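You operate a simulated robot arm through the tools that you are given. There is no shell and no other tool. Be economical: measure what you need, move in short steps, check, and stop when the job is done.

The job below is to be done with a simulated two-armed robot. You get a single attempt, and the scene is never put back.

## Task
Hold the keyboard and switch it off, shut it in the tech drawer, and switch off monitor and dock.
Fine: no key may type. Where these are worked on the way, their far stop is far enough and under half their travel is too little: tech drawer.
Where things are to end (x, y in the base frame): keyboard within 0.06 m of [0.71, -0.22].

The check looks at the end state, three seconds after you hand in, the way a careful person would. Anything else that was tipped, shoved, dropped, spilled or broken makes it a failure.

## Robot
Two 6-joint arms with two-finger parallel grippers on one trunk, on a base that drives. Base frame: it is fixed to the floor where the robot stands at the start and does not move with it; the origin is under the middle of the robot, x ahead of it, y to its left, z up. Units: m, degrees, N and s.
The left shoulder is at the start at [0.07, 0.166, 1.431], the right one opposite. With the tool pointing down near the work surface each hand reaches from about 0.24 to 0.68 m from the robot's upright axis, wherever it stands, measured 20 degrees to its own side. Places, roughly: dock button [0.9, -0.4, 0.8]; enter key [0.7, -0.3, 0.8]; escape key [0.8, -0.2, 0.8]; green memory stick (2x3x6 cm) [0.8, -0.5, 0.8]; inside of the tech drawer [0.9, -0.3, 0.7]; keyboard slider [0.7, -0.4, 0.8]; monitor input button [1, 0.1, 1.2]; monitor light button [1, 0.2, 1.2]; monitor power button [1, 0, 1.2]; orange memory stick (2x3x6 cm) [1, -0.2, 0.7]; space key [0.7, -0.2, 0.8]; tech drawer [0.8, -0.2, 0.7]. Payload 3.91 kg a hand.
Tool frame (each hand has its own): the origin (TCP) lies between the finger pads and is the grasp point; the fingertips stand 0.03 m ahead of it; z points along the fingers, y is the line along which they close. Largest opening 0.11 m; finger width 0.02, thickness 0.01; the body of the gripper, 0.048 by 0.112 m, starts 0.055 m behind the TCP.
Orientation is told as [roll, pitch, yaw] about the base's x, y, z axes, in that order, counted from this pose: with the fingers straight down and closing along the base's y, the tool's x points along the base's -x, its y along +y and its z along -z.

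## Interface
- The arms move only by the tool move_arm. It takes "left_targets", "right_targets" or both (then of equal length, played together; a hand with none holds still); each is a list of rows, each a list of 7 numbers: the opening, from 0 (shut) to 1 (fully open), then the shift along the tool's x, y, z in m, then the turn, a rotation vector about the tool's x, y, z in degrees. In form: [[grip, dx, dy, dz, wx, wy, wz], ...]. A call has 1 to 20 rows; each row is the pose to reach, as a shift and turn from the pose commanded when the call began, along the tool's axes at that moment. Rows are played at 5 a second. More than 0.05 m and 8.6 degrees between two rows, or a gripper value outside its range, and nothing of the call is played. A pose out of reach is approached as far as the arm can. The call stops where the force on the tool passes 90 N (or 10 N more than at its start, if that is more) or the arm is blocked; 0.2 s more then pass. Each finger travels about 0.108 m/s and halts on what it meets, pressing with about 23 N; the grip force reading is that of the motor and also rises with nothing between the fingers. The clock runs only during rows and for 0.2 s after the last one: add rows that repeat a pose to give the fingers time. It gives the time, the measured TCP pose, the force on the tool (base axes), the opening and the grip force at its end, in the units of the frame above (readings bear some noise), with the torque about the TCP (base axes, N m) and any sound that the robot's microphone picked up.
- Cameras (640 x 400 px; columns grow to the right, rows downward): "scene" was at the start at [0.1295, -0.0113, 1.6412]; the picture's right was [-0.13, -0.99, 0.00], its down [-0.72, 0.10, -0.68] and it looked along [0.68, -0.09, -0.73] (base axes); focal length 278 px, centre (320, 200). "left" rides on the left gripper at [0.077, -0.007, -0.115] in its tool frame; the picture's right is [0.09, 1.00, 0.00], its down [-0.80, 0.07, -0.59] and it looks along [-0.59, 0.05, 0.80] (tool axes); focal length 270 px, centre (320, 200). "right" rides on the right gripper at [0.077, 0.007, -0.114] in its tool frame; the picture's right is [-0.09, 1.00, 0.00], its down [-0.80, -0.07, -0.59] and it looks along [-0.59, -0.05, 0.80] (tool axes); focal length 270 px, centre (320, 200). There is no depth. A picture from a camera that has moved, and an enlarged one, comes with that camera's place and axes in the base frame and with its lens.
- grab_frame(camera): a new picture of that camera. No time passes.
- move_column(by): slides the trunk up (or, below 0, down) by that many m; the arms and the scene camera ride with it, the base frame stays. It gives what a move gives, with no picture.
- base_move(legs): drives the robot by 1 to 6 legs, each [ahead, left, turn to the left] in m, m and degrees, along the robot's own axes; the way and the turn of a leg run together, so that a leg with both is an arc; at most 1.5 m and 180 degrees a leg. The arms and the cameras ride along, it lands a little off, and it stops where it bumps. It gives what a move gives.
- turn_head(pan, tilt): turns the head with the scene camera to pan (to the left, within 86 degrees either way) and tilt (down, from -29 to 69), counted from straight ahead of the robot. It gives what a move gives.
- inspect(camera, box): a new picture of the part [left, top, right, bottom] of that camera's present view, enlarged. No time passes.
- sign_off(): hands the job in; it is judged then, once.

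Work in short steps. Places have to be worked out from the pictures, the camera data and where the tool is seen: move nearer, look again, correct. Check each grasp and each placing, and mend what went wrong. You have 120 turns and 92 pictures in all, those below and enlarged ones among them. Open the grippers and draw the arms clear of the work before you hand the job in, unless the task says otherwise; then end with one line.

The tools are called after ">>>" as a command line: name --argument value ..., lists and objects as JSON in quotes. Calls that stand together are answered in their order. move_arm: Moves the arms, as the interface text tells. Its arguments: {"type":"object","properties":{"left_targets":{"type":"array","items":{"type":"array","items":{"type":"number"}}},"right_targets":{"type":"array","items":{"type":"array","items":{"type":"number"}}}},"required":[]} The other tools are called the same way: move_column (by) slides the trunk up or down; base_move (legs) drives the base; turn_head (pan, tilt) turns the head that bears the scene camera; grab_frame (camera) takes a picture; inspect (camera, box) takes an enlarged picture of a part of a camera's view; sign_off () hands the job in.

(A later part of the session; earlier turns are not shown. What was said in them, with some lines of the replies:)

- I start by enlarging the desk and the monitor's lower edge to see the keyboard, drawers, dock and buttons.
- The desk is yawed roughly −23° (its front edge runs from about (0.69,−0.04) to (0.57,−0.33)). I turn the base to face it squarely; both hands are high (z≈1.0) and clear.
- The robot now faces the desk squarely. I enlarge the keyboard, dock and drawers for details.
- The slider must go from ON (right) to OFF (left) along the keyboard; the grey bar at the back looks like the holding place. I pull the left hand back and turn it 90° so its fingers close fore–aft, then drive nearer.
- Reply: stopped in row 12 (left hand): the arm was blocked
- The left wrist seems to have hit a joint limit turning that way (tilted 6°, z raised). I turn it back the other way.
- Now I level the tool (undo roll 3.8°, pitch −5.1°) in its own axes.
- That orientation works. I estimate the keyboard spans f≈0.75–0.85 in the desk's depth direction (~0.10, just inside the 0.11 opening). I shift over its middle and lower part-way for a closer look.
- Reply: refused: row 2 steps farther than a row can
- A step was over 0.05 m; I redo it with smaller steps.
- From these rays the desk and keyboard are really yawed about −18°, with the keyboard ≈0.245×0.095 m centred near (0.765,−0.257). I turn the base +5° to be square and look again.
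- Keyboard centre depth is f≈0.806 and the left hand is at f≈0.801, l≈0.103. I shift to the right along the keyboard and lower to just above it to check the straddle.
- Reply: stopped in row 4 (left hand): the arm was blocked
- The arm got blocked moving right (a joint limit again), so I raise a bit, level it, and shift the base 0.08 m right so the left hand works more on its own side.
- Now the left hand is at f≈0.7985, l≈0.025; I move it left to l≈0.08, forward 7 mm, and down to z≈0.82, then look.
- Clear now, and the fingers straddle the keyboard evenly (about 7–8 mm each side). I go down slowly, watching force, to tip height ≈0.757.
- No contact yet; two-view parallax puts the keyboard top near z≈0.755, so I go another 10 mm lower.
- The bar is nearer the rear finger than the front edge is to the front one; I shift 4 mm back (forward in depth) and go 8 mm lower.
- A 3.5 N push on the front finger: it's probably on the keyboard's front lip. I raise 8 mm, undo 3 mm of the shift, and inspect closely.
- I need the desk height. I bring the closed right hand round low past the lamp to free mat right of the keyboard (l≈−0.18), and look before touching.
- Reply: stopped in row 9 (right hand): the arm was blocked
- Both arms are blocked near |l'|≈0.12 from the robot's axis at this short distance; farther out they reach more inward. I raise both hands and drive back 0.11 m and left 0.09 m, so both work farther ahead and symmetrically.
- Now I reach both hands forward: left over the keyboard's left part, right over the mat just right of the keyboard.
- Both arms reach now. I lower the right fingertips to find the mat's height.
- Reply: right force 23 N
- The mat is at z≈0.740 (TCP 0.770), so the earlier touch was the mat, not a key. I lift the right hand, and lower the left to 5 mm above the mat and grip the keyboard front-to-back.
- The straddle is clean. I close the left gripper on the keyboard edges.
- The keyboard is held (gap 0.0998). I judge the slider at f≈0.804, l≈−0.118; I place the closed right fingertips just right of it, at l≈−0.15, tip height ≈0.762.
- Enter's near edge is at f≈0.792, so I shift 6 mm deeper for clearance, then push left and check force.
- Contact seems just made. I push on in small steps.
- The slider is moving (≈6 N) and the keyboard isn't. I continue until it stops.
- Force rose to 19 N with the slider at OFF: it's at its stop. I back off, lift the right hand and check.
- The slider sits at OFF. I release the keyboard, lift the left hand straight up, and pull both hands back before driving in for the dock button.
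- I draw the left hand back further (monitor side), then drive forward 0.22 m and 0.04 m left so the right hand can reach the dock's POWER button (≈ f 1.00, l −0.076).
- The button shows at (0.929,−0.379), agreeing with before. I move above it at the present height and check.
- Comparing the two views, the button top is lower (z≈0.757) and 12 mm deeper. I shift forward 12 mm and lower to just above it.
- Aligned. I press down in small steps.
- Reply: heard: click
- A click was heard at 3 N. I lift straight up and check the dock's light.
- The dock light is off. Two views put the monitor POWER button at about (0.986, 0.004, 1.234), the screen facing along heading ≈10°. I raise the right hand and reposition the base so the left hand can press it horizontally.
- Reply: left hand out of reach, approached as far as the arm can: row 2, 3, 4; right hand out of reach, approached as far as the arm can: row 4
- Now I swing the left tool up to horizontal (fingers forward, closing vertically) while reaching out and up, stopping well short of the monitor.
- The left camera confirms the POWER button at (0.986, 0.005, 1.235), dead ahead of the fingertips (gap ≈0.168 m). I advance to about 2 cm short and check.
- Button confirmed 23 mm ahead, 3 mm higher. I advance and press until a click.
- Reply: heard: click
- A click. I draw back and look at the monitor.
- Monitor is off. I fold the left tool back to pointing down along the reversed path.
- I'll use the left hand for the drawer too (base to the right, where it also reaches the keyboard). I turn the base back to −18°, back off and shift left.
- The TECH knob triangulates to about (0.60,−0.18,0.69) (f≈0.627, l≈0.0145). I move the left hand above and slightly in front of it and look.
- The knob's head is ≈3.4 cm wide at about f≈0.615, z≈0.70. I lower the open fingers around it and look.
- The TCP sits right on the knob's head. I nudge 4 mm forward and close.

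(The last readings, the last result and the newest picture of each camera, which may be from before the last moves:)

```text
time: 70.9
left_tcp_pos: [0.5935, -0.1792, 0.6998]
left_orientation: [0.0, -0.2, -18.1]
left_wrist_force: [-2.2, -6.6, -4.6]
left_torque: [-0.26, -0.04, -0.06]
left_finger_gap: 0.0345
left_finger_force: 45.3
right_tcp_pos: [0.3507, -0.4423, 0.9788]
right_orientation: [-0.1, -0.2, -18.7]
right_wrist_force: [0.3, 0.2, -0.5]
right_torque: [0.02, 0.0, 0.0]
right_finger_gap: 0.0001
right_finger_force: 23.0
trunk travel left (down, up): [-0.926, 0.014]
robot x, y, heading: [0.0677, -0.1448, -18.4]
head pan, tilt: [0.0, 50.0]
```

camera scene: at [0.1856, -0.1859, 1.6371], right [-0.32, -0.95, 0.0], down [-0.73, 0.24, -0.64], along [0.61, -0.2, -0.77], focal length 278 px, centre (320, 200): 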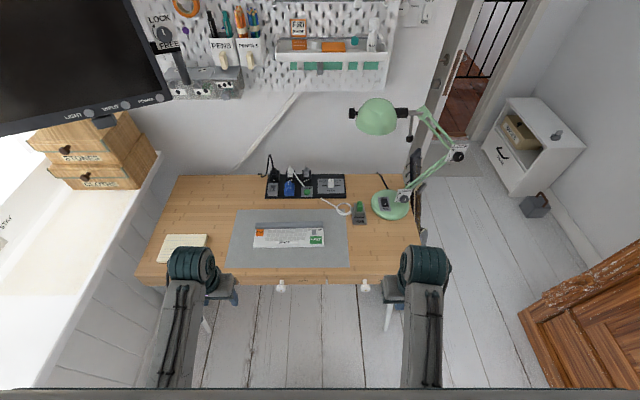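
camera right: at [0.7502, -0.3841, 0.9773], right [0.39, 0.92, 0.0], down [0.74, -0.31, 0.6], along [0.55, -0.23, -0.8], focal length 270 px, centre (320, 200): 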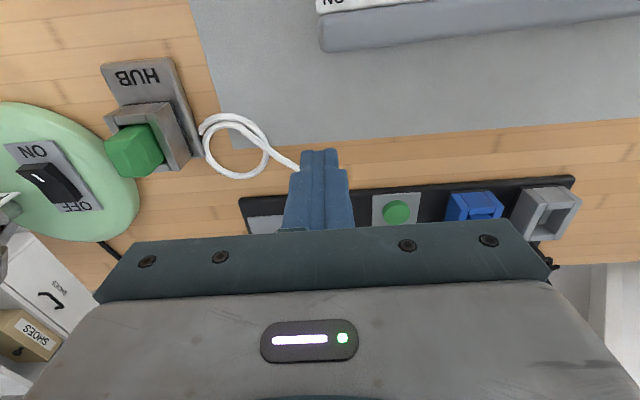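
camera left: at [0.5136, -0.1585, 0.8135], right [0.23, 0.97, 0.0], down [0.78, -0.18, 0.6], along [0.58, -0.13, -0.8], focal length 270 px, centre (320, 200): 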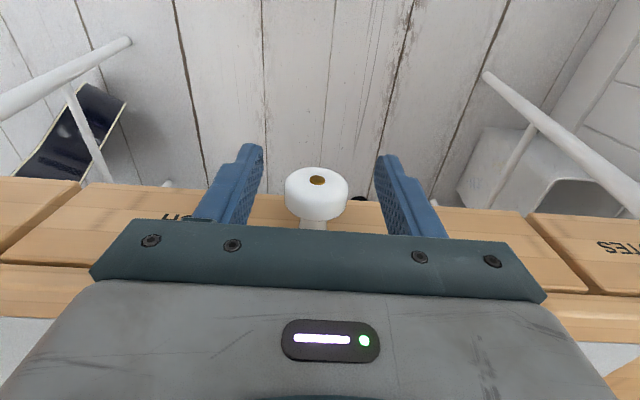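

Knob gripped (gap 0.0345). I pull the drawer toward the robot 0.10 m first.

>>> move_arm --left_targets '[[0.1, 0.015, 0, 0, 0, 0, 0], [0.1, 0.03, 0, 0, 0, 0, 0], [0.1, 0.05, 0, 0, 0, 0, 0], [0.1, 0.07, 0, 0, 0, 0, 0], [0.1, 0.09, 0, 0, 0, 0, 0], [0.1, 0.1, 0, 0, 0, 0, 0]]'

>>> grab_frame --camera "scene"

```text
time: 72.3
left_tcp_pos: [0.4974, -0.1466, 0.7012]
left_orientation: [0.2, -0.2, -18.1]
left_wrist_force: [-5.8, -14.3, -2.9]
left_torque: [-0.17, 0.53, -0.17]
left_finger_gap: 0.0347
left_finger_force: 45.1
right_tcp_pos: [0.3506, -0.444, 0.9782]
right_orientation: [-0.1, -0.2, -18.7]
right_wrist_force: [0.2, 0.3, 0.0]
right_torque: [0.0, 0.0, 0.03]
right_finger_gap: 0.0
right_finger_force: 23.2
trunk travel left (down, up): [-0.926, 0.014]
robot x, y, heading: [0.0631, -0.1492, -18.3]
head pan, tilt: [0.0, 50.0]
```

```text
36 pictures are left
camera scene: at [0.1853, -0.1886, 1.637], right [-0.32, -0.95, 0.0], down [-0.73, 0.24, -0.64], along [0.61, -0.2, -0.77], focal length 278 px, centre (320, 200)
```

scene: 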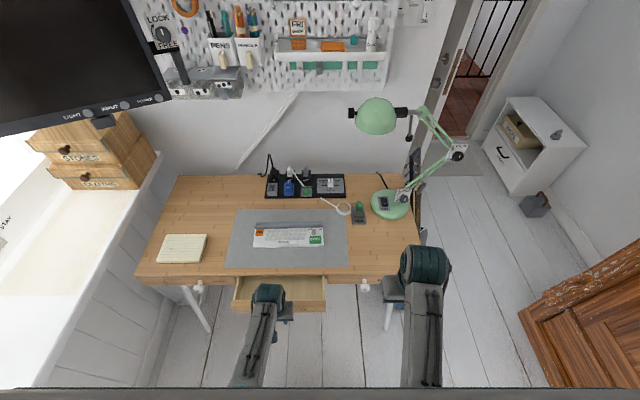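

The drawer slides out well, with a little side force; I pull another 0.10 m, easing 4 mm to the right.

>>> move_arm --left_targets '[[0.1, 0.015, -0.004, 0, 0, 0, 0], [0.1, 0.03, -0.004, 0, 0, 0, 0], [0.1, 0.05, -0.004, 0, 0, 0, 0], [0.1, 0.07, -0.004, 0, 0, 0, 0], [0.1, 0.09, -0.004, 0, 0, 0, 0], [0.1, 0.11, -0.004, 0, 0, 0, 0]]'

```text
time: 73.7
left_tcp_pos: [0.3916, -0.1129, 0.7016]
left_orientation: [0.2, -0.3, -18.1]
left_wrist_force: [5.2, 15.1, 7.9]
left_torque: [0.65, 0.03, 0.31]
left_finger_gap: 0.0348
left_finger_force: 45.2
right_tcp_pos: [0.3501, -0.4402, 0.9798]
right_orientation: [-0.3, -0.3, -18.7]
right_wrist_force: [0.6, 0.9, 0.4]
right_torque: [-0.02, -0.01, -0.01]
right_finger_gap: 0.0001
right_finger_force: 23.2
trunk travel left (down, up): [-0.926, 0.014]
robot x, y, heading: [0.0662, -0.142, -18.3]
head pan, tilt: [0.0, 50.0]
```

Open about 0.21 m with no stop yet; I try 0.03 m more.

>>> move_arm --left_targets '[[0.1, 0.01, 0.002, 0, 0, 0, 0], [0.1, 0.02, 0.002, 0, 0, 0, 0], [0.1, 0.03, 0.002, 0, 0, 0, 0]]'

>>> grab_frame --camera "scene"

```text
time: 74.5
left_tcp_pos: [0.3647, -0.1046, 0.7]
left_orientation: [0.3, -0.5, -18.1]
left_wrist_force: [-0.3, -3.2, 22.0]
left_torque: [0.43, -0.06, 0.0]
left_finger_gap: 0.0348
left_finger_force: 45.4
right_tcp_pos: [0.3488, -0.4426, 0.9792]
right_orientation: [-0.1, -0.3, -18.9]
right_wrist_force: [0.5, 0.3, -0.1]
right_torque: [-0.01, 0.0, 0.02]
right_finger_gap: 0.0001
right_finger_force: 22.9
trunk travel left (down, up): [-0.926, 0.014]
robot x, y, heading: [0.0647, -0.1446, -18.4]
head pan, tilt: [0.0, 50.0]
```

```text
35 pictures are left
camera scene: at [0.1832, -0.1881, 1.6374], right [-0.32, -0.95, 0.0], down [-0.73, 0.24, -0.64], along [0.61, -0.2, -0.77], focal length 278 px, centre (320, 200)
```

scene: 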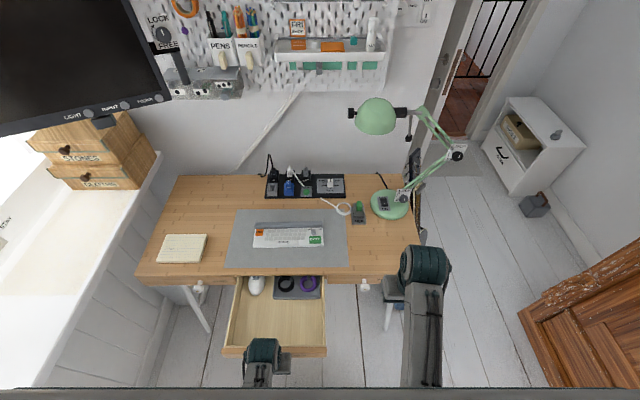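

The drawer is open ≈0.24 m with its contents (mouse, tray) at the back and ample room in front. I release the knob and lift off.

>>> move_arm --left_targets '[[0.4, 0, 0, 0, 0, 0, 0], [0.6, 0, 0, 0, 0, 0, 0], [0.6, 0, 0, 0, 0, 0, 0], [0.6, 0, 0, -0.03, 0, 0, 0], [0.6, 0, 0, -0.06, 0, 0, 0], [0.6, -0.01, 0, -0.09, 0, 0, 0], [0.6, -0.04, 0.02, -0.12, 0, 0, 0], [0.6, -0.08, 0.04, -0.15, 0, 0, 0], [0.6, -0.12, 0.06, -0.17, 0, 0, 0]]'

>>> grab_frame --camera "scene"

```text
refused: row 8 steps farther than a row can; nothing moved
```

```text
34 pictures are left
camera scene: at [0.1832, -0.1881, 1.6374], right [-0.32, -0.95, 0.0], down [-0.73, 0.24, -0.64], along [0.61, -0.2, -0.77], focal length 278 px, centre (320, 200)
```

scene: 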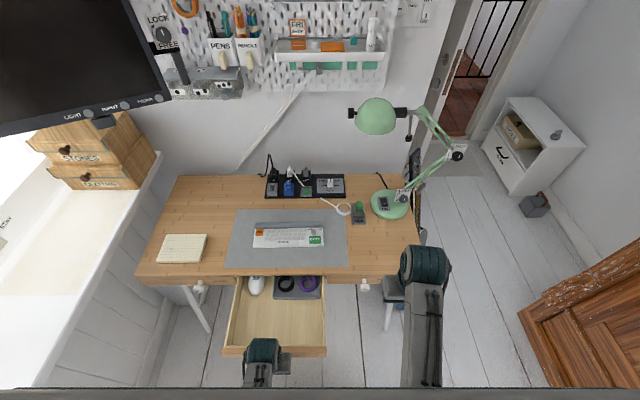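

A step was too long; same move with smaller steps.

>>> move_arm --left_targets '[[0.4, 0, 0, 0, 0, 0, 0], [0.6, 0, 0, 0, 0, 0, 0], [0.6, 0, 0, 0, 0, 0, 0], [0.6, 0, 0, -0.03, 0, 0, 0], [0.6, 0, 0, -0.06, 0, 0, 0], [0.6, -0.01, 0, -0.09, 0, 0, 0], [0.6, -0.035, 0.015, -0.11, 0, 0, 0], [0.6, -0.065, 0.03, -0.13, 0, 0, 0], [0.6, -0.1, 0.04, -0.15, 0, 0, 0], [0.6, -0.12, 0.06, -0.17, 0, 0, 0]]'

```text
time: 76.7
left_tcp_pos: [0.4973, -0.0864, 0.8697]
left_orientation: [0.0, -0.3, -18.1]
left_wrist_force: [0.3, 0.1, -0.5]
left_torque: [-0.04, -0.02, 0.03]
left_finger_gap: 0.0658
left_finger_force: 0.1
right_tcp_pos: [0.3502, -0.442, 0.9803]
right_orientation: [-0.4, -0.2, -18.7]
right_wrist_force: [0.8, 0.3, 0.4]
right_torque: [-0.02, 0.04, 0.02]
right_finger_gap: 0.0001
right_finger_force: 23.1
trunk travel left (down, up): [-0.926, 0.014]
robot x, y, heading: [0.0682, -0.1427, -18.9]
head pan, tilt: [0.0, 50.0]
```

Now I turn the left tool back to close fore–aft (fully open) and drive forward 0.035 m, the distance that worked before for gripping the keyboard.

>>> move_arm --left_targets '[[1, 0, 0, 0, 0, 0, -8], [1, 0, 0, 0, 0, 0, -16], [1, 0, 0, 0, 0, 0, -24], [1, 0, 0, 0, 0, 0, -32], [1, 0, 0, 0, 0, 0, -40], [1, 0, 0, 0, 0, 0, -48], [1, 0, 0, 0, 0, 0, -56], [1, 0, 0, 0, 0, 0, -64], [1, 0, 0, 0, 0, 0, -72], [1, 0, 0, 0, 0, 0, -80], [1, 0, 0, 0, 0, 0, -88], [1, 0, 0, 0, 0, 0, -90]]'

>>> base_move --legs '[[0.035, 0, 0]]'

```text
time: 79.3
left_tcp_pos: [0.4968, -0.0858, 0.87]
left_orientation: [-0.2, -0.2, 72.1]
left_wrist_force: [0.1, 0.5, 0.7]
left_torque: [0.02, -0.04, 0.03]
left_finger_gap: 0.1099
left_finger_force: 0.1
right_tcp_pos: [0.3499, -0.442, 0.9793]
right_orientation: [-0.2, -0.2, -18.7]
right_wrist_force: [-0.1, 0.7, -0.5]
right_torque: [-0.01, -0.02, 0.0]
right_finger_gap: 0.0
right_finger_force: 22.8
trunk travel left (down, up): [-0.926, 0.014]
robot x, y, heading: [0.0663, -0.1472, -18.4]
head pan, tilt: [0.0, 50.0]
```

```text
time: 80.2
left_tcp_pos: [0.5241, -0.094, 0.8726]
left_orientation: [-0.7, -0.1, 71.9]
left_wrist_force: [-0.8, 0.7, 1.1]
left_torque: [-0.02, -0.04, 0.0]
left_finger_gap: 0.1104
left_finger_force: 0.0
right_tcp_pos: [0.3766, -0.4519, 0.9819]
right_orientation: [-0.2, -0.5, -18.7]
right_wrist_force: [-0.9, -0.4, 0.2]
right_torque: [-0.03, -0.06, 0.0]
right_finger_gap: 0.0001
right_finger_force: 22.7
trunk travel left (down, up): [-0.926, 0.014]
robot x, y, heading: [0.0975, -0.1577, -18.3]
head pan, tilt: [0.0, 50.0]
```

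The readings show a slight tilt after that drive; I check the scene for contact with the drawer.

>>> turn_head --pan 0 --tilt 60

>>> grab_frame --camera "scene"

```text
time: 80.9
left_tcp_pos: [0.5286, -0.0953, 0.8706]
left_orientation: [-0.3, -0.2, 71.9]
left_wrist_force: [0.7, 1.3, -0.3]
left_torque: [-0.02, 0.01, -0.02]
left_finger_gap: 0.11
left_finger_force: 0.0
right_tcp_pos: [0.3821, -0.452, 0.9798]
right_orientation: [-0.2, -0.3, -18.8]
right_wrist_force: [0.3, -0.3, 0.7]
right_torque: [0.03, 0.02, 0.0]
right_finger_gap: 0.0
right_finger_force: 22.7
trunk travel left (down, up): [-0.926, 0.014]
robot x, y, heading: [0.0968, -0.158, -18.4]
head pan, tilt: [0.0, 60.0]
```

```text
33 pictures are left
camera scene: at [0.2078, -0.1932, 1.6245], right [-0.32, -0.95, 0.0], down [-0.82, 0.27, -0.5], along [0.47, -0.16, -0.87], focal length 278 px, centre (320, 200)
```

scene: 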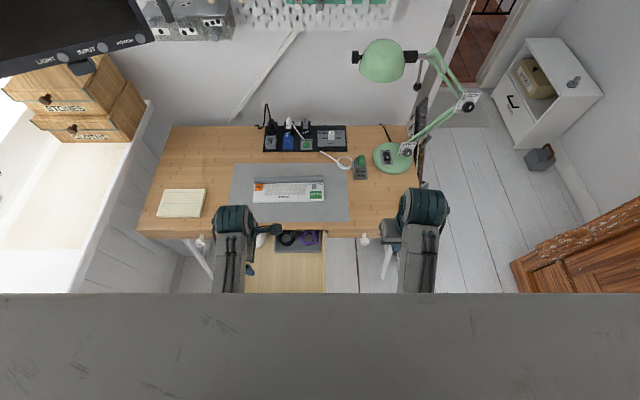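

No contact visible. I reach the left hand out over the keyboard's middle at safe height, then look.

>>> move_arm --left_targets '[[1, 0, -0.045, 0, 0, 0, 0], [1, 0, -0.09, 0, 0, 0, 0], [1, 0, -0.135, 0, 0, 0, 0], [1, 0.01, -0.18, 0, 0, 0, 0], [1, 0.03, -0.22, 0, 0, 0, 0], [1, 0.055, -0.255, 0, 0, 0, 0], [1, 0.075, -0.274, 0.02, 0, 0, 0], [1, 0.075, -0.274, 0.05, 0, 0, 0]]'

>>> grab_frame --camera "left"

>>> inspect --camera "scene" --box '[220, 150, 380, 290]'

```text
time: 82.7
left_tcp_pos: [0.7663, -0.2538, 0.8207]
left_orientation: [-0.2, -0.2, 71.9]
left_wrist_force: [0.3, 0.1, -0.1]
left_torque: [-0.01, 0.04, 0.0]
left_finger_gap: 0.1098
left_finger_force: 0.1
right_tcp_pos: [0.3837, -0.453, 0.979]
right_orientation: [-0.2, -0.3, -18.7]
right_wrist_force: [0.5, 0.0, -0.6]
right_torque: [0.02, 0.01, -0.04]
right_finger_gap: 0.0
right_finger_force: 22.8
trunk travel left (down, up): [-0.926, 0.014]
robot x, y, heading: [0.0962, -0.1574, -18.4]
head pan, tilt: [0.0, 60.0]
```

```text
32 pictures are left
camera left: at [0.748, -0.3295, 0.9343], right [-0.97, 0.23, 0.0], down [0.18, 0.78, 0.6], along [0.14, 0.58, -0.8], focal length 270 px, centre (320, 200)
```

left: 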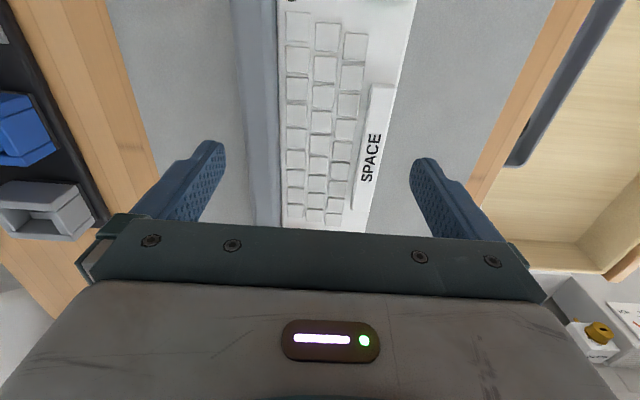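

```text
2.86 times, centred on (300, 220) of scene
camera zoom: at [0.2092, -0.1929, 1.6244], right [-0.32, -0.95, 0.0], down [-0.82, 0.27, -0.5], along [0.47, -0.16, -0.87], focal length 796 px, centre (377, 143)
```

zoom: 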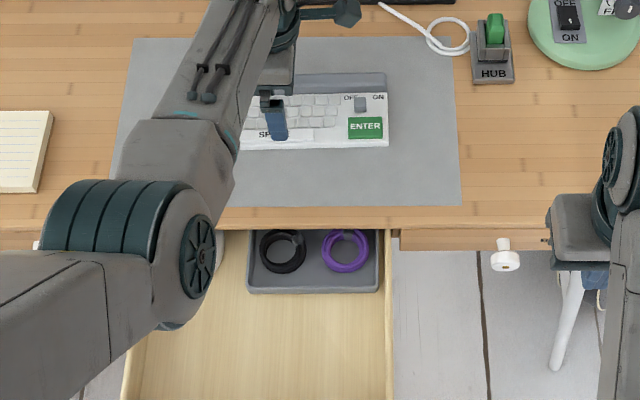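

Straddle is even, as before. I go down to 5 mm above the mat and grip.

>>> move_arm --left_targets '[[1, 0, 0, 0.015, 0, 0, -0.6], [1, 0, 0, 0.03, 0, 0, -0.6], [1, 0, 0, 0.0455, 0, 0, -0.6], [1, 0, 0, 0.0455, 0, 0, -0.6], [0.95, 0, 0, 0.0455, 0, 0, -0.6], [0.9, 0, 0, 0.0455, 0, 0, -0.6], [0.8, 0, 0, 0.0455, 0, 0, -0.6], [0.7, 0, 0, 0.0455, 0, 0, -0.6], [0.6, 0, 0, 0.0455, 0, 0, -0.6]]'

```text
time: 84.7
left_tcp_pos: [0.767, -0.2529, 0.7766]
left_orientation: [-0.2, 0.0, 72.4]
left_wrist_force: [3.0, -0.5, 1.0]
left_torque: [-0.1, -0.24, 0.17]
left_finger_gap: 0.0998
left_finger_force: 23.0
right_tcp_pos: [0.3826, -0.453, 0.9791]
right_orientation: [-0.2, -0.2, -18.7]
right_wrist_force: [0.5, -0.2, 0.3]
right_torque: [0.03, 0.0, -0.01]
right_finger_gap: 0.0
right_finger_force: 23.0
trunk travel left (down, up): [-0.926, 0.014]
robot x, y, heading: [0.0993, -0.1562, -18.5]
head pan, tilt: [0.0, 60.0]
```

Gripped (gap 0.0998). I lift a few centimetres and check that it hangs level.

>>> move_arm --left_targets '[[0.6, 0, 0, -0.01, 0, 0, 0], [0.6, 0, 0, -0.025, 0, 0, 0], [0.6, 0, 0, -0.045, 0, 0, 0], [0.6, 0, 0, -0.065, 0, 0, 0], [0.6, 0, 0, -0.085, 0, 0, 0], [0.6, 0, 0, -0.085, 0, 0, 0]]'

>>> grab_frame --camera "left"

>>> inspect --camera "scene" --box '[220, 130, 380, 270]'

```text
time: 86.1
left_tcp_pos: [0.7674, -0.2524, 0.8597]
left_orientation: [0.0, -0.1, 72.5]
left_wrist_force: [0.8, 0.0, -4.3]
left_torque: [0.06, 0.02, -0.03]
left_finger_gap: 0.0995
left_finger_force: 22.5
right_tcp_pos: [0.3836, -0.4534, 0.978]
right_orientation: [-0.2, 0.0, -18.6]
right_wrist_force: [0.4, 0.1, 0.7]
right_torque: [-0.02, -0.01, 0.03]
right_finger_gap: 0.0
right_finger_force: 22.9
trunk travel left (down, up): [-0.926, 0.014]
robot x, y, heading: [0.0968, -0.153, -18.6]
head pan, tilt: [0.0, 60.0]
```

```text
30 pictures are left
camera left: at [0.7496, -0.3286, 0.9731], right [-0.98, 0.22, 0.0], down [0.17, 0.78, 0.6], along [0.13, 0.58, -0.8], focal length 270 px, centre (320, 200)
```

left: 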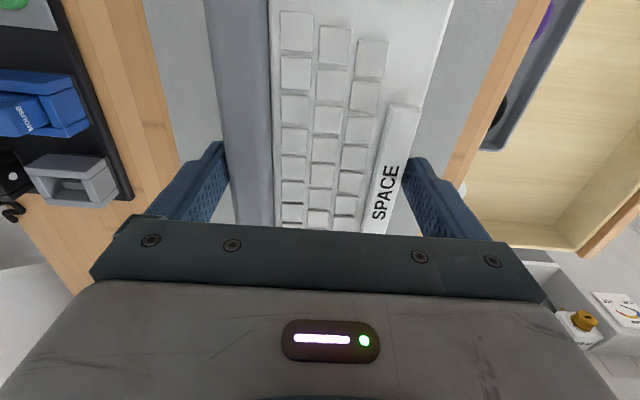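

```text
2.86 times, centred on (300, 200) of scene
camera zoom: at [0.2095, -0.1937, 1.6244], right [-0.32, -0.95, 0.0], down [-0.82, 0.27, -0.5], along [0.47, -0.16, -0.87], focal length 796 px, centre (377, 200)
```

zoom: 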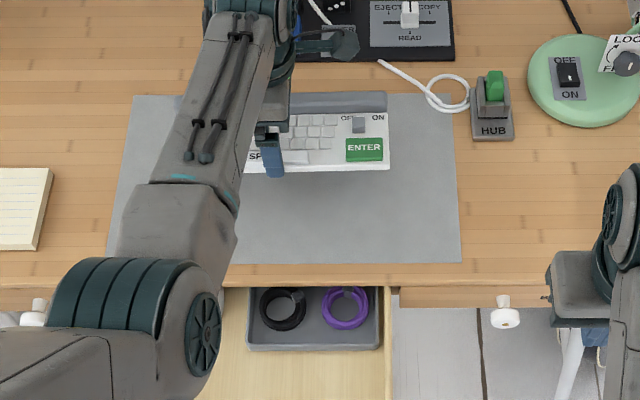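

The keyboard is lifted and level (≈4.3 N). I back the base 0.10 m and 0.04 m right so the left arm can bring it over the open drawer.

>>> base_move --legs '[[-0.1, -0.04, 0]]'

```text
time: 87.2
left_tcp_pos: [0.6627, -0.2589, 0.8583]
left_orientation: [0.0, -0.1, 72.8]
left_wrist_force: [1.0, 0.8, -4.1]
left_torque: [0.03, 0.02, 0.03]
left_finger_gap: 0.0998
left_finger_force: 22.4
right_tcp_pos: [0.279, -0.4595, 0.9774]
right_orientation: [-0.2, 0.0, -18.7]
right_wrist_force: [0.0, 0.6, 0.1]
right_torque: [-0.03, 0.0, 0.03]
right_finger_gap: 0.0
right_finger_force: 22.7
trunk travel left (down, up): [-0.926, 0.014]
robot x, y, heading: [-0.0101, -0.1623, -18.3]
head pan, tilt: [0.0, 60.0]
```

Now I bring the arm back over the drawer's front space (target f≈0.497, l≈0.014), staying at height, and look.

>>> move_arm --left_targets '[[0.6, -0.01, 0.04, 0, 0, 0, 0], [0.6, -0.02, 0.08, 0, 0, 0, 0], [0.6, -0.03, 0.12, 0, 0, 0, 0], [0.6, -0.04, 0.16, 0, 0, 0, 0], [0.6, -0.055, 0.195, 0, 0, 0, 0], [0.6, -0.055, 0.213, 0, 0, 0, 0], [0.6, -0.055, 0.213, 0, 0, 0, 0]]'

>>> turn_head --pan 0 --tilt 55

>>> grab_frame --camera "scene"

>>> grab_frame --camera "left"

```text
time: 88.8
left_tcp_pos: [0.4726, -0.1411, 0.8604]
left_orientation: [-0.2, -0.2, 72.6]
left_wrist_force: [0.1, 0.7, -3.5]
left_torque: [0.01, 0.04, 0.02]
left_finger_gap: 0.0998
left_finger_force: 22.9
right_tcp_pos: [0.2772, -0.4597, 0.9783]
right_orientation: [-0.1, -0.2, -18.7]
right_wrist_force: [-0.1, 0.2, -0.7]
right_torque: [-0.03, -0.03, 0.01]
right_finger_gap: 0.0001
right_finger_force: 23.4
trunk travel left (down, up): [-0.926, 0.014]
robot x, y, heading: [-0.0093, -0.166, -18.7]
head pan, tilt: [0.0, 60.0]
```

```text
time: 89.5
left_tcp_pos: [0.4733, -0.1422, 0.8599]
left_orientation: [-0.2, -0.2, 72.6]
left_wrist_force: [0.4, 0.0, -3.4]
left_torque: [0.0, 0.05, -0.03]
left_finger_gap: 0.0995
left_finger_force: 22.9
right_tcp_pos: [0.2783, -0.4593, 0.979]
right_orientation: [-0.2, -0.3, -18.7]
right_wrist_force: [0.4, 0.5, -0.4]
right_torque: [0.0, 0.02, 0.01]
right_finger_gap: 0.0
right_finger_force: 22.6
trunk travel left (down, up): [-0.926, 0.014]
robot x, y, heading: [-0.0104, -0.1644, -18.4]
head pan, tilt: [0.0, 55.0]
```

```text
28 pictures are left
camera scene: at [0.1079, -0.2014, 1.6304], right [-0.32, -0.95, 0.0], down [-0.78, 0.26, -0.57], along [0.54, -0.18, -0.82], focal length 278 px, centre (320, 200)
```

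scene: 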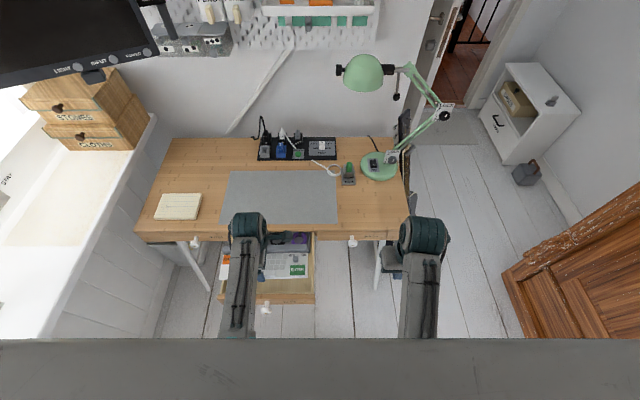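

```text
27 pictures are left
camera left: at [0.455, -0.2177, 0.9736], right [-0.98, 0.21, 0.0], down [0.17, 0.78, 0.6], along [0.13, 0.58, -0.8], focal length 270 px, centre (320, 200)
```

left: 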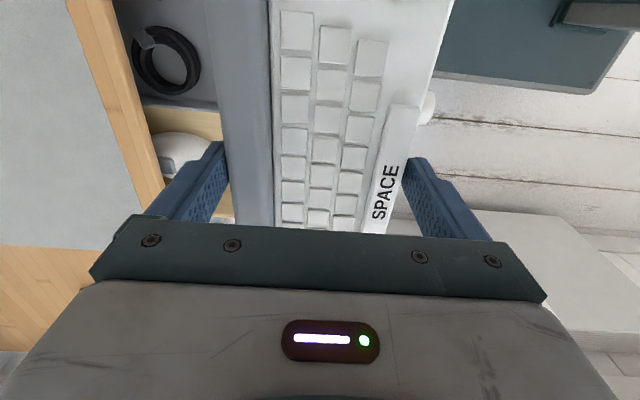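

I enlarge the drawer area to check sideways and depth alignment.

>>> inspect --camera "scene" --box '[200, 210, 340, 320]'

```text
3.64 times, centred on (270, 265) of scene
camera zoom: at [0.1079, -0.2014, 1.6304], right [-0.32, -0.95, 0.0], down [-0.78, 0.26, -0.57], along [0.54, -0.18, -0.82], focal length 1013 px, centre (502, -36)
```

zoom: 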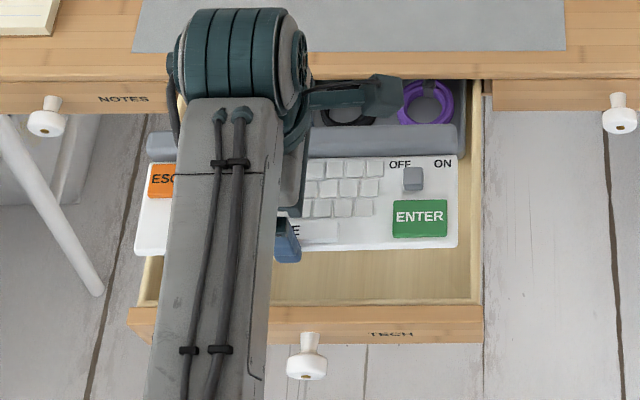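

Keyboard spans l −0.121…0.132 and the drawer's inside −0.131…0.145: it fits. I shift 8 mm forward for finger room and lower partway.

>>> move_arm --left_targets '[[0.6, -0.001, -0.008, 0.02, 0, 0, 0], [0.6, -0.001, -0.008, 0.05, 0, 0, 0], [0.6, -0.001, -0.008, 0.08, 0, 0, 0], [0.6, -0.001, -0.008, 0.09, 0, 0, 0]]'

>>> inspect --camera "scene" --box '[200, 210, 340, 320]'

>>> grab_frame --camera "left"

```text
time: 90.5
left_tcp_pos: [0.4818, -0.1434, 0.77]
left_orientation: [-0.2, -0.2, 72.6]
left_wrist_force: [-0.5, 1.1, -3.8]
left_torque: [0.02, 0.04, -0.02]
left_finger_gap: 0.0997
left_finger_force: 23.4
right_tcp_pos: [0.2771, -0.4611, 0.9793]
right_orientation: [-0.1, -0.2, -18.7]
right_wrist_force: [0.3, 0.5, -0.2]
right_torque: [0.02, -0.02, 0.0]
right_finger_gap: 0.0
right_finger_force: 22.8
trunk travel left (down, up): [-0.926, 0.014]
robot x, y, heading: [-0.0098, -0.1597, -18.4]
head pan, tilt: [0.0, 55.0]
```

```text
3.64 times, centred on (270, 265) of scene
camera zoom: at [0.108, -0.2016, 1.6304], right [-0.32, -0.95, 0.0], down [-0.78, 0.26, -0.57], along [0.54, -0.18, -0.82], focal length 1013 px, centre (502, -36)
```

zoom: 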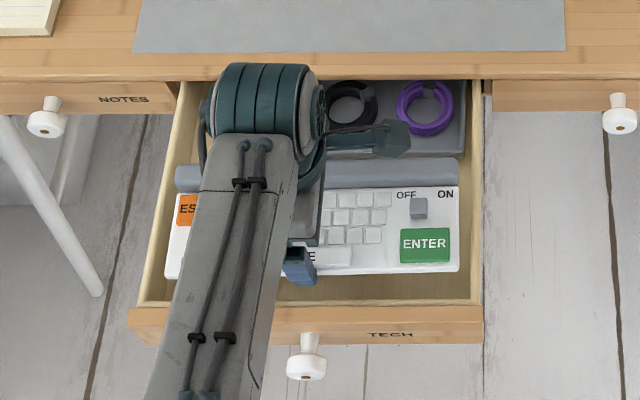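

```text
24 pictures are left
camera left: at [0.4653, -0.2189, 0.8832], right [-0.98, 0.21, 0.0], down [0.17, 0.78, 0.6], along [0.13, 0.58, -0.8], focal length 270 px, centre (320, 200)
```

left: 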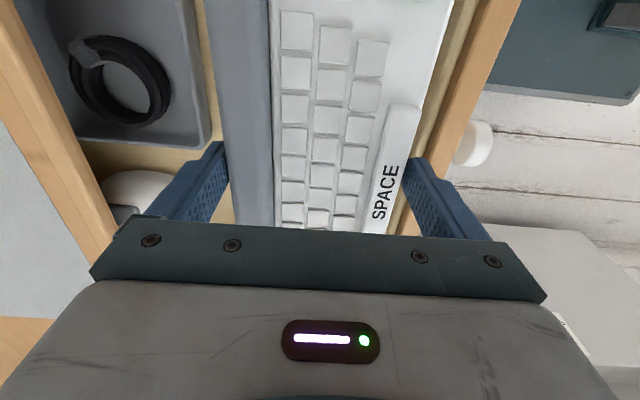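

It fits with about 1 cm on every side. I lower further in small steps, watching for the weight to come off.

>>> move_arm --left_targets '[[0.6, -0.002, 0, 0.01, 0, 0, 0], [0.6, -0.002, 0, 0.02, 0, 0, 0], [0.6, -0.002, 0, 0.03, 0, 0, 0], [0.6, -0.002, 0, 0.036, 0, 0, 0]]'

```text
time: 91.5
left_tcp_pos: [0.4828, -0.142, 0.7339]
left_orientation: [-0.1, -0.2, 72.7]
left_wrist_force: [-0.2, 0.5, -3.7]
left_torque: [0.01, 0.03, 0.0]
left_finger_gap: 0.0995
left_finger_force: 23.0
right_tcp_pos: [0.2784, -0.4602, 0.9777]
right_orientation: [-0.2, -0.1, -18.6]
right_wrist_force: [0.5, -0.1, 0.3]
right_torque: [-0.06, 0.01, 0.0]
right_finger_gap: 0.0001
right_finger_force: 22.9
trunk travel left (down, up): [-0.926, 0.014]
robot x, y, heading: [-0.0097, -0.1651, -18.2]
head pan, tilt: [0.0, 55.0]
```

Still hanging (−3.7 N); on down in small steps.

>>> move_arm --left_targets '[[0.6, 0, 0, 0.004, 0, 0, 0], [0.6, 0, 0, 0.008, 0, 0, 0], [0.6, 0, 0, 0.012, 0, 0, 0]]'

>>> move_arm --left_targets '[[0.6, 0, 0, 0.003, 0, 0, 0], [0.6, 0, 0, 0.005, 0, 0, 0]]'

```text
time: 92.3
left_tcp_pos: [0.4819, -0.1418, 0.7218]
left_orientation: [-0.3, -0.2, 72.6]
left_wrist_force: [-0.9, -0.6, -4.4]
left_torque: [0.03, 0.03, 0.01]
left_finger_gap: 0.0995
left_finger_force: 23.0
right_tcp_pos: [0.2773, -0.4596, 0.9795]
right_orientation: [-0.2, -0.2, -18.7]
right_wrist_force: [-0.1, -0.7, 0.3]
right_torque: [0.03, 0.01, 0.01]
right_finger_gap: 0.0
right_finger_force: 23.1
trunk travel left (down, up): [-0.926, 0.014]
robot x, y, heading: [-0.0113, -0.1592, -18.3]
head pan, tilt: [0.0, 55.0]
```

```text
time: 92.9
left_tcp_pos: [0.4834, -0.143, 0.7188]
left_orientation: [-0.3, -0.3, 72.6]
left_wrist_force: [1.5, 0.4, 0.7]
left_torque: [0.08, 0.34, -0.02]
left_finger_gap: 0.0999
left_finger_force: 22.4
right_tcp_pos: [0.2758, -0.4599, 0.9789]
right_orientation: [-0.3, -0.2, -18.8]
right_wrist_force: [-0.2, 0.1, 0.2]
right_torque: [0.02, -0.03, 0.03]
right_finger_gap: 0.0
right_finger_force: 22.6
trunk travel left (down, up): [-0.926, 0.014]
robot x, y, heading: [-0.0059, -0.1627, -18.4]
head pan, tilt: [0.0, 55.0]
```

The weight is off: it rests on the drawer floor. I open slowly and lift straight out.

>>> move_arm --left_targets '[[0.95, 0, 0, 0, 0, 0, 0], [1, 0, 0, 0, 0, 0, 0], [1, 0, 0, 0, 0, 0, 0], [1, 0, 0, -0.015, 0, 0, 0], [1, 0, 0, -0.035, 0, 0, 0], [1, 0, 0, -0.07, 0, 0, 0], [1, 0, 0, -0.11, 0, 0, 0], [1, -0.03, 0, -0.14, 0, 0, 0], [1, -0.07, 0, -0.15, 0, 0, 0]]'

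>>> grab_frame --camera "left"

>>> inspect --camera "scene" --box '[200, 210, 340, 320]'

```text
time: 94.9
left_tcp_pos: [0.5039, -0.0734, 0.8675]
left_orientation: [-0.2, 0.1, 72.6]
left_wrist_force: [0.2, 0.1, 0.0]
left_torque: [-0.04, 0.02, -0.03]
left_finger_gap: 0.1099
left_finger_force: 0.1
right_tcp_pos: [0.2766, -0.4565, 0.9787]
right_orientation: [-0.3, -0.2, -18.7]
right_wrist_force: [0.7, 0.3, 0.1]
right_torque: [-0.03, 0.02, 0.02]
right_finger_gap: 0.0
right_finger_force: 22.8
trunk travel left (down, up): [-0.926, 0.014]
robot x, y, heading: [-0.0111, -0.1618, -18.5]
head pan, tilt: [0.0, 55.0]
```

```text
23 pictures are left
camera left: at [0.4863, -0.1473, 0.9803], right [-0.98, 0.21, 0.0], down [0.17, 0.79, 0.59], along [0.13, 0.58, -0.8], focal length 270 px, centre (320, 200)
```

left: 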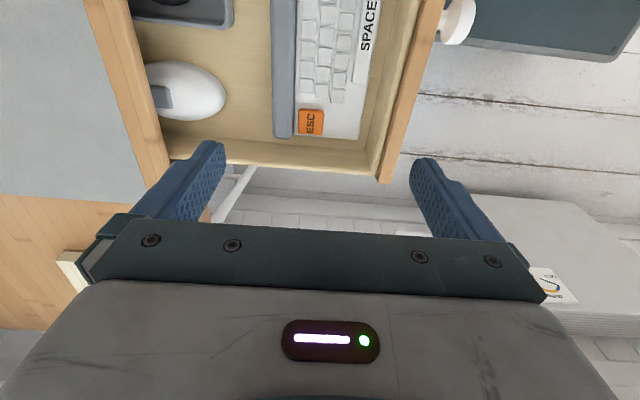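

```text
3.64 times, centred on (270, 265) of scene
camera zoom: at [0.1083, -0.1977, 1.6305], right [-0.32, -0.95, 0.0], down [-0.78, 0.26, -0.57], along [0.54, -0.18, -0.82], focal length 1013 px, centre (502, -36)
```

zoom: 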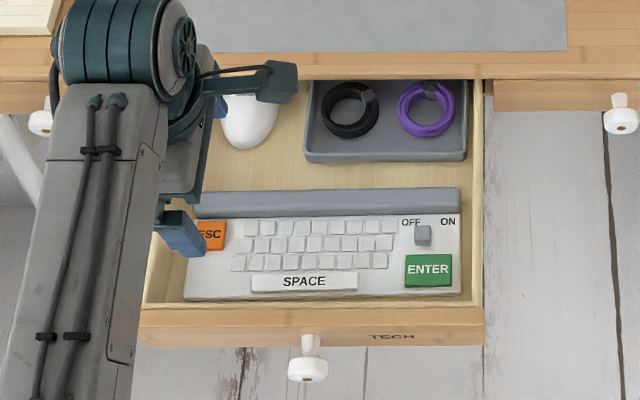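

The keyboard lies flat in the drawer, in front of its contents. I close the left fingers and bring them down in front of the knob to push the drawer shut.

>>> move_arm --left_targets '[[0.6, 0.02, 0.03, 0, 0, 0, 0], [0.3, 0.04, 0.06, 0, 0, 0, 0], [0, 0.06, 0.09, 0, 0, 0, 0], [0, 0.0715, 0.125, 0, 0, 0, 0], [0, 0.0715, 0.16, 0, 0, 0, 0], [0, 0.0715, 0.177, 0.02, 0, 0, 0], [0, 0.0715, 0.177, 0.06, 0, 0, 0], [0, 0.0715, 0.177, 0.1, 0, 0, 0], [0, 0.0715, 0.177, 0.14, 0, 0, 0], [0, 0.0715, 0.177, 0.157, 0, 0, 0]]'

>>> grab_frame --camera "left"

```text
time: 97.1
left_tcp_pos: [0.3125, -0.0889, 0.7073]
left_orientation: [-0.1, -0.2, 72.6]
left_wrist_force: [0.1, -0.6, -0.1]
left_torque: [-0.03, 0.0, 0.06]
left_finger_gap: 0.0
left_finger_force: 22.7
right_tcp_pos: [0.2763, -0.4594, 0.9786]
right_orientation: [-0.2, -0.2, -18.7]
right_wrist_force: [0.3, 0.2, 0.2]
right_torque: [0.01, 0.02, 0.02]
right_finger_gap: 0.0
right_finger_force: 23.3
trunk travel left (down, up): [-0.926, 0.014]
robot x, y, heading: [-0.0111, -0.1613, -18.7]
head pan, tilt: [0.0, 55.0]
```

```text
21 pictures are left
camera left: at [0.2949, -0.1652, 0.8215], right [-0.98, 0.21, 0.0], down [0.17, 0.78, 0.6], along [0.13, 0.58, -0.8], focal length 270 px, centre (320, 200)
```

left: 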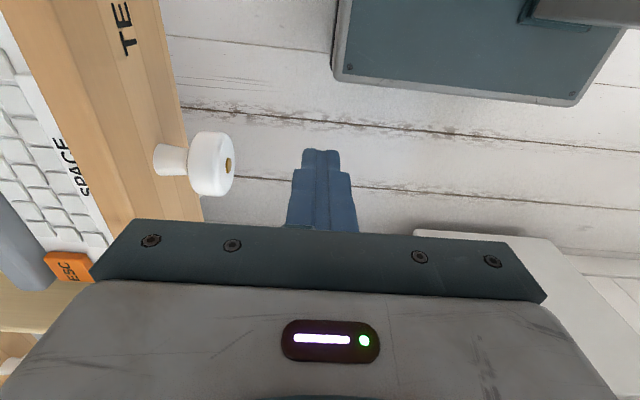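

The finger is in front of the knob, which is ~7 mm more to the right; I adjust and push slowly.

>>> move_arm --left_targets '[[0, 0.007, -0.01, 0, 0, 0, 0], [0, 0.007, -0.02, 0, 0, 0, 0], [0, 0.007, -0.028, 0, 0, 0, 0], [0, 0.007, -0.036, 0, 0, 0, 0], [0, 0.007, -0.045, 0, 0, 0, 0], [0, 0.007, -0.055, 0, 0, 0, 0], [0, 0.007, -0.065, 0, 0, 0, 0], [0, 0.007, -0.077, 0, 0, 0, 0], [0, 0.007, -0.089, 0, 0, 0, 0], [0, 0.007, -0.101, 0, 0, 0, 0], [0, 0.007, -0.113, 0, 0, 0, 0], [0, 0.007, -0.125, 0, 0, 0, 0], [0, 0.007, -0.137, 0, 0, 0, 0], [0, 0.007, -0.149, 0, 0, 0, 0], [0, 0.007, -0.16, 0, 0, 0, 0]]'

>>> inspect --camera "scene" --box '[180, 180, 360, 320]'

```text
time: 100.3
left_tcp_pos: [0.4655, -0.1457, 0.7112]
left_orientation: [-0.3, -0.1, 72.5]
left_wrist_force: [0.8, 0.6, 0.0]
left_torque: [0.0, 0.03, 0.02]
left_finger_gap: 0.0001
left_finger_force: 22.4
right_tcp_pos: [0.2767, -0.4602, 0.9789]
right_orientation: [-0.1, -0.3, -18.7]
right_wrist_force: [0.7, -0.1, -0.2]
right_torque: [-0.01, 0.02, -0.02]
right_finger_gap: 0.0001
right_finger_force: 23.1
trunk travel left (down, up): [-0.926, 0.014]
robot x, y, heading: [-0.0099, -0.1629, -18.4]
head pan, tilt: [0.0, 55.0]
```

```text
2.86 times, centred on (270, 250) of scene
camera zoom: at [0.1078, -0.2017, 1.6305], right [-0.32, -0.95, 0.0], down [-0.78, 0.26, -0.57], along [0.54, -0.18, -0.82], focal length 796 px, centre (463, 57)
```

zoom: 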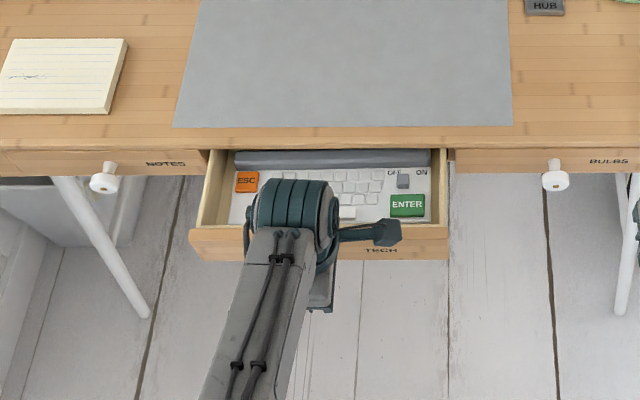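

The drawer is sliding in freely. I keep pushing, drifting a few mm left to stay on the knob, until it shuts.

>>> move_arm --left_targets '[[0, 0, -0.012, 0, 0, 0, 0], [0, 0, -0.024, 0, 0, 0, 0], [0, -0.002, -0.036, 0, 0, 0, 0], [0, -0.003, -0.048, 0, 0, 0, 0], [0, -0.004, -0.06, 0, 0, 0, 0], [0, -0.005, -0.072, 0, 0, 0, 0], [0, -0.005, -0.084, 0, 0, 0, 0], [0, -0.005, -0.094, 0, 0, 0, 0], [0, -0.005, -0.1, 0, 0, 0, 0]]'

>>> inspect --camera "scene" --box '[180, 180, 360, 320]'

```text
time: 102.3
left_tcp_pos: [0.5627, -0.171, 0.7104]
left_orientation: [-0.2, -0.1, 72.6]
left_wrist_force: [-0.3, 0.1, -0.9]
left_torque: [-0.02, 0.01, -0.03]
left_finger_gap: 0.0
left_finger_force: 22.6
right_tcp_pos: [0.2765, -0.4604, 0.9789]
right_orientation: [-0.2, -0.1, -18.7]
right_wrist_force: [-0.2, 0.6, -0.3]
right_torque: [-0.01, -0.03, 0.0]
right_finger_gap: 0.0
right_finger_force: 23.4
trunk travel left (down, up): [-0.926, 0.014]
robot x, y, heading: [-0.0081, -0.1586, -18.4]
head pan, tilt: [0.0, 55.0]
```

```text
2.86 times, centred on (270, 250) of scene
camera zoom: at [0.1072, -0.2014, 1.6305], right [-0.32, -0.95, 0.0], down [-0.78, 0.26, -0.57], along [0.54, -0.18, -0.82], focal length 796 px, centre (463, 57)
```

zoom: 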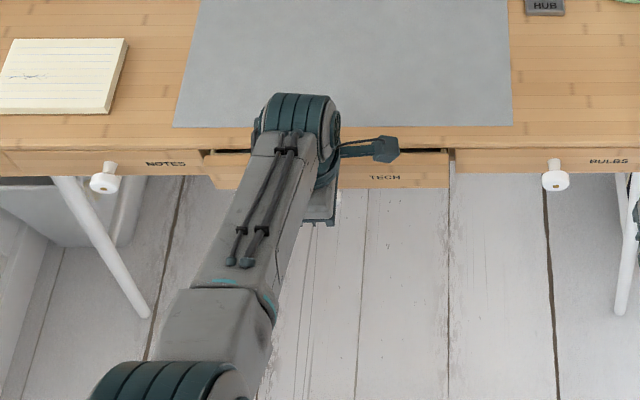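

Only about 1–1.5 cm remains. I push the last bit in small steps until it meets the stop.

>>> move_arm --left_targets '[[0, 0, -0.005, 0, 0, 0, 0], [0, 0, -0.01, 0, 0, 0, 0], [0, 0, -0.014, 0, 0, 0, 0]]'

>>> move_arm --left_targets '[[0, 0, -0.003, 0, 0, 0, 0], [0, 0, -0.006, 0, 0, 0, 0]]'

>>> inspect --camera "scene" --box '[180, 180, 360, 320]'

```text
time: 103.1
left_tcp_pos: [0.574, -0.1751, 0.71]
left_orientation: [-0.2, -0.2, 72.7]
left_wrist_force: [0.2, -0.5, -0.6]
left_torque: [0.0, 0.0, 0.01]
left_finger_gap: 0.0
left_finger_force: 22.9
right_tcp_pos: [0.2775, -0.4594, 0.9775]
right_orientation: [-0.1, -0.2, -18.7]
right_wrist_force: [1.3, 0.2, 0.6]
right_torque: [0.03, 0.01, 0.0]
right_finger_gap: 0.0
right_finger_force: 22.9
trunk travel left (down, up): [-0.926, 0.014]
robot x, y, heading: [-0.0082, -0.164, -18.2]
head pan, tilt: [0.0, 55.0]
```

```text
time: 103.7
left_tcp_pos: [0.5801, -0.1765, 0.7106]
left_orientation: [-0.2, -0.2, 72.6]
left_wrist_force: [0.5, -0.4, -0.2]
left_torque: [-0.02, 0.01, 0.0]
left_finger_gap: 0.0
left_finger_force: 23.4
right_tcp_pos: [0.2771, -0.4591, 0.9793]
right_orientation: [-0.2, -0.2, -18.7]
right_wrist_force: [1.2, 0.9, -0.9]
right_torque: [0.01, 0.0, -0.01]
right_finger_gap: 0.0004
right_finger_force: 22.6
trunk travel left (down, up): [-0.926, 0.014]
robot x, y, heading: [-0.0109, -0.1597, -18.2]
head pan, tilt: [0.0, 55.0]
```

```text
2.86 times, centred on (270, 250) of scene
camera zoom: at [0.1075, -0.2016, 1.6305], right [-0.32, -0.95, 0.0], down [-0.78, 0.26, -0.57], along [0.54, -0.18, -0.82], focal length 796 px, centre (463, 57)
```

zoom: 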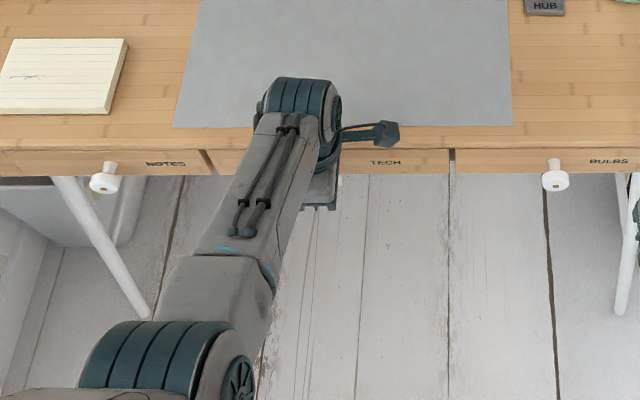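

It looks flush now; I press a few more mm to confirm the stop by force.

>>> move_arm --left_targets '[[0, 0, -0.003, 0, 0, 0, 0], [0, 0, -0.006, 0, 0, 0, 0], [0, 0, -0.008, 0, 0, 0, 0]]'

```text
time: 104.5
left_tcp_pos: [0.5835, -0.1775, 0.7103]
left_orientation: [0.1, -0.2, 72.6]
left_wrist_force: [-22.7, 4.6, 1.1]
left_torque: [0.11, 0.47, 0.06]
left_finger_gap: 0.0
left_finger_force: 22.9
right_tcp_pos: [0.274, -0.4582, 0.9791]
right_orientation: [-0.1, -0.4, -18.6]
right_wrist_force: [-0.8, -0.2, 0.2]
right_torque: [0.04, 0.02, 0.04]
right_finger_gap: 0.0001
right_finger_force: 23.3
trunk travel left (down, up): [-0.926, 0.014]
robot x, y, heading: [-0.0102, -0.1627, -18.5]
head pan, tilt: [0.0, 55.0]
```

The stop gives 23 N: the drawer is shut. I draw the left hand back and up, open both grippers and take a last look.

>>> move_arm --left_targets '[[0, 0, 0.03, 0, 0, 0, 0], [0, 0, 0.06, 0, 0, 0, 0], [0, -0.02, 0.1, 0, 0, 0, 0], [0.3, -0.05, 0.13, -0.02, 0, 0, 0], [0.6, -0.08, 0.15, -0.05, 0, 0, 0], [0.9, -0.09, 0.16, -0.09, 0, 0, 0], [0.9, -0.09, 0.16, -0.13, 0, 0, 0]]' --right_targets '[[0.2, 0, 0, 0, 0, 0, 0], [0.4, 0, 0, 0, 0, 0, 0], [0.6, 0, 0, 0, 0, 0, 0], [0.8, 0, 0, 0, 0, 0, 0], [0.9, 0, 0, 0, 0, 0, 0], [0.9, 0, 0, 0, 0, 0, 0], [0.9, 0, 0, 0, 0, 0, 0]]'

>>> base_move --legs '[[-0.15, 0, 0]]'

>>> turn_head --pan 0 --tilt 42

>>> grab_frame --camera "scene"

>>> inspect --camera "scene" --box '[180, 170, 440, 330]'

```text
time: 106.1
left_tcp_pos: [0.4615, -0.0461, 0.8409]
left_orientation: [-0.2, -0.2, 72.5]
left_wrist_force: [0.3, 1.3, -0.9]
left_torque: [-0.01, 0.01, 0.0]
left_finger_gap: 0.0991
left_finger_force: 0.0
right_tcp_pos: [0.2777, -0.4591, 0.9785]
right_orientation: [-0.2, -0.2, -18.6]
right_wrist_force: [-0.1, -0.5, 0.5]
right_torque: [-0.01, -0.02, -0.02]
right_finger_gap: 0.0991
right_finger_force: 0.1
trunk travel left (down, up): [-0.926, 0.014]
robot x, y, heading: [-0.0073, -0.1604, -18.2]
head pan, tilt: [0.0, 55.0]
```

```text
time: 107.5
left_tcp_pos: [0.3198, 0.002, 0.8392]
left_orientation: [-0.2, -0.2, 72.5]
left_wrist_force: [0.5, 0.0, -0.3]
left_torque: [0.03, 0.01, 0.04]
left_finger_gap: 0.099
left_finger_force: 0.1
right_tcp_pos: [0.1333, -0.4117, 0.9772]
right_orientation: [-0.2, 0.0, -18.8]
right_wrist_force: [0.0, 0.1, 0.7]
right_torque: [-0.02, 0.02, 0.03]
right_finger_gap: 0.0989
right_finger_force: 0.0
trunk travel left (down, up): [-0.926, 0.014]
robot x, y, heading: [-0.1527, -0.1167, -18.4]
head pan, tilt: [0.0, 55.0]
```

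```text
time: 108.2
left_tcp_pos: [0.3178, 0.0018, 0.8389]
left_orientation: [-0.3, -0.1, 72.5]
left_wrist_force: [-1.0, 0.4, -0.1]
left_torque: [0.0, 0.01, 0.02]
left_finger_gap: 0.099
left_finger_force: 0.0
right_tcp_pos: [0.1314, -0.4117, 0.9789]
right_orientation: [-0.2, -0.4, -18.8]
right_wrist_force: [-0.3, 0.5, -0.1]
right_torque: [-0.01, -0.02, -0.01]
right_finger_gap: 0.099
right_finger_force: 0.0
trunk travel left (down, up): [-0.926, 0.014]
robot x, y, heading: [-0.1532, -0.1176, -18.7]
head pan, tilt: [0.0, 42.0]
```

```text
17 pictures are left
camera scene: at [-0.0268, -0.1569, 1.6483], right [-0.32, -0.95, 0.0], down [-0.63, 0.21, -0.74], along [0.7, -0.24, -0.67], focal length 278 px, centre (320, 200)
```

scene: 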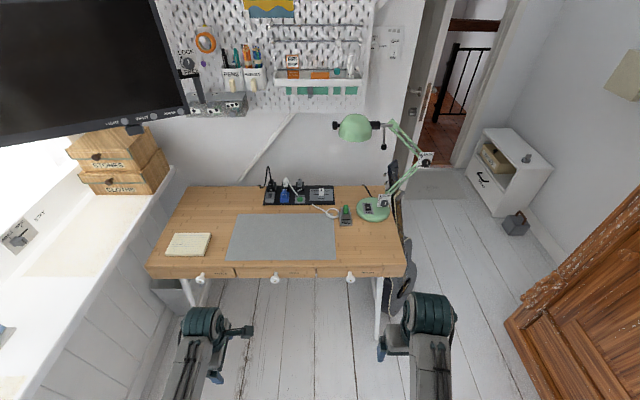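

```text
2.46 times, centred on (310, 250) of scene
camera zoom: at [-0.0268, -0.1569, 1.6483], right [-0.32, -0.95, 0.0], down [-0.63, 0.21, -0.74], along [0.7, -0.24, -0.67], focal length 686 px, centre (345, 77)
```

zoom: 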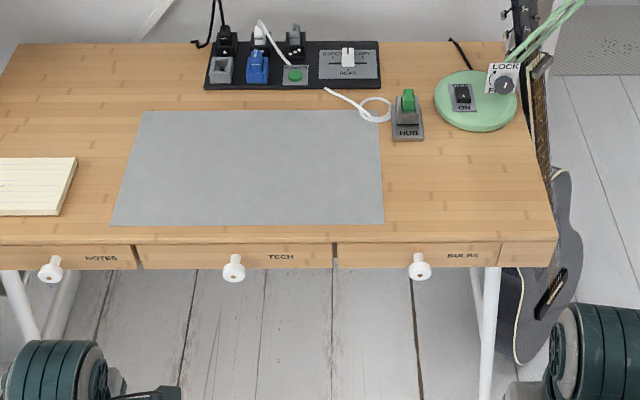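

The drawer is flush, the dock light and monitor are off, and everything else stands as it was. I hand in.

>>> sign_off

```text
The job is handed in.
```

The keyboard was held and switched off, then shut in the tech drawer at about (0.71, −0.22) by my estimate, and the monitor and dock are both off.
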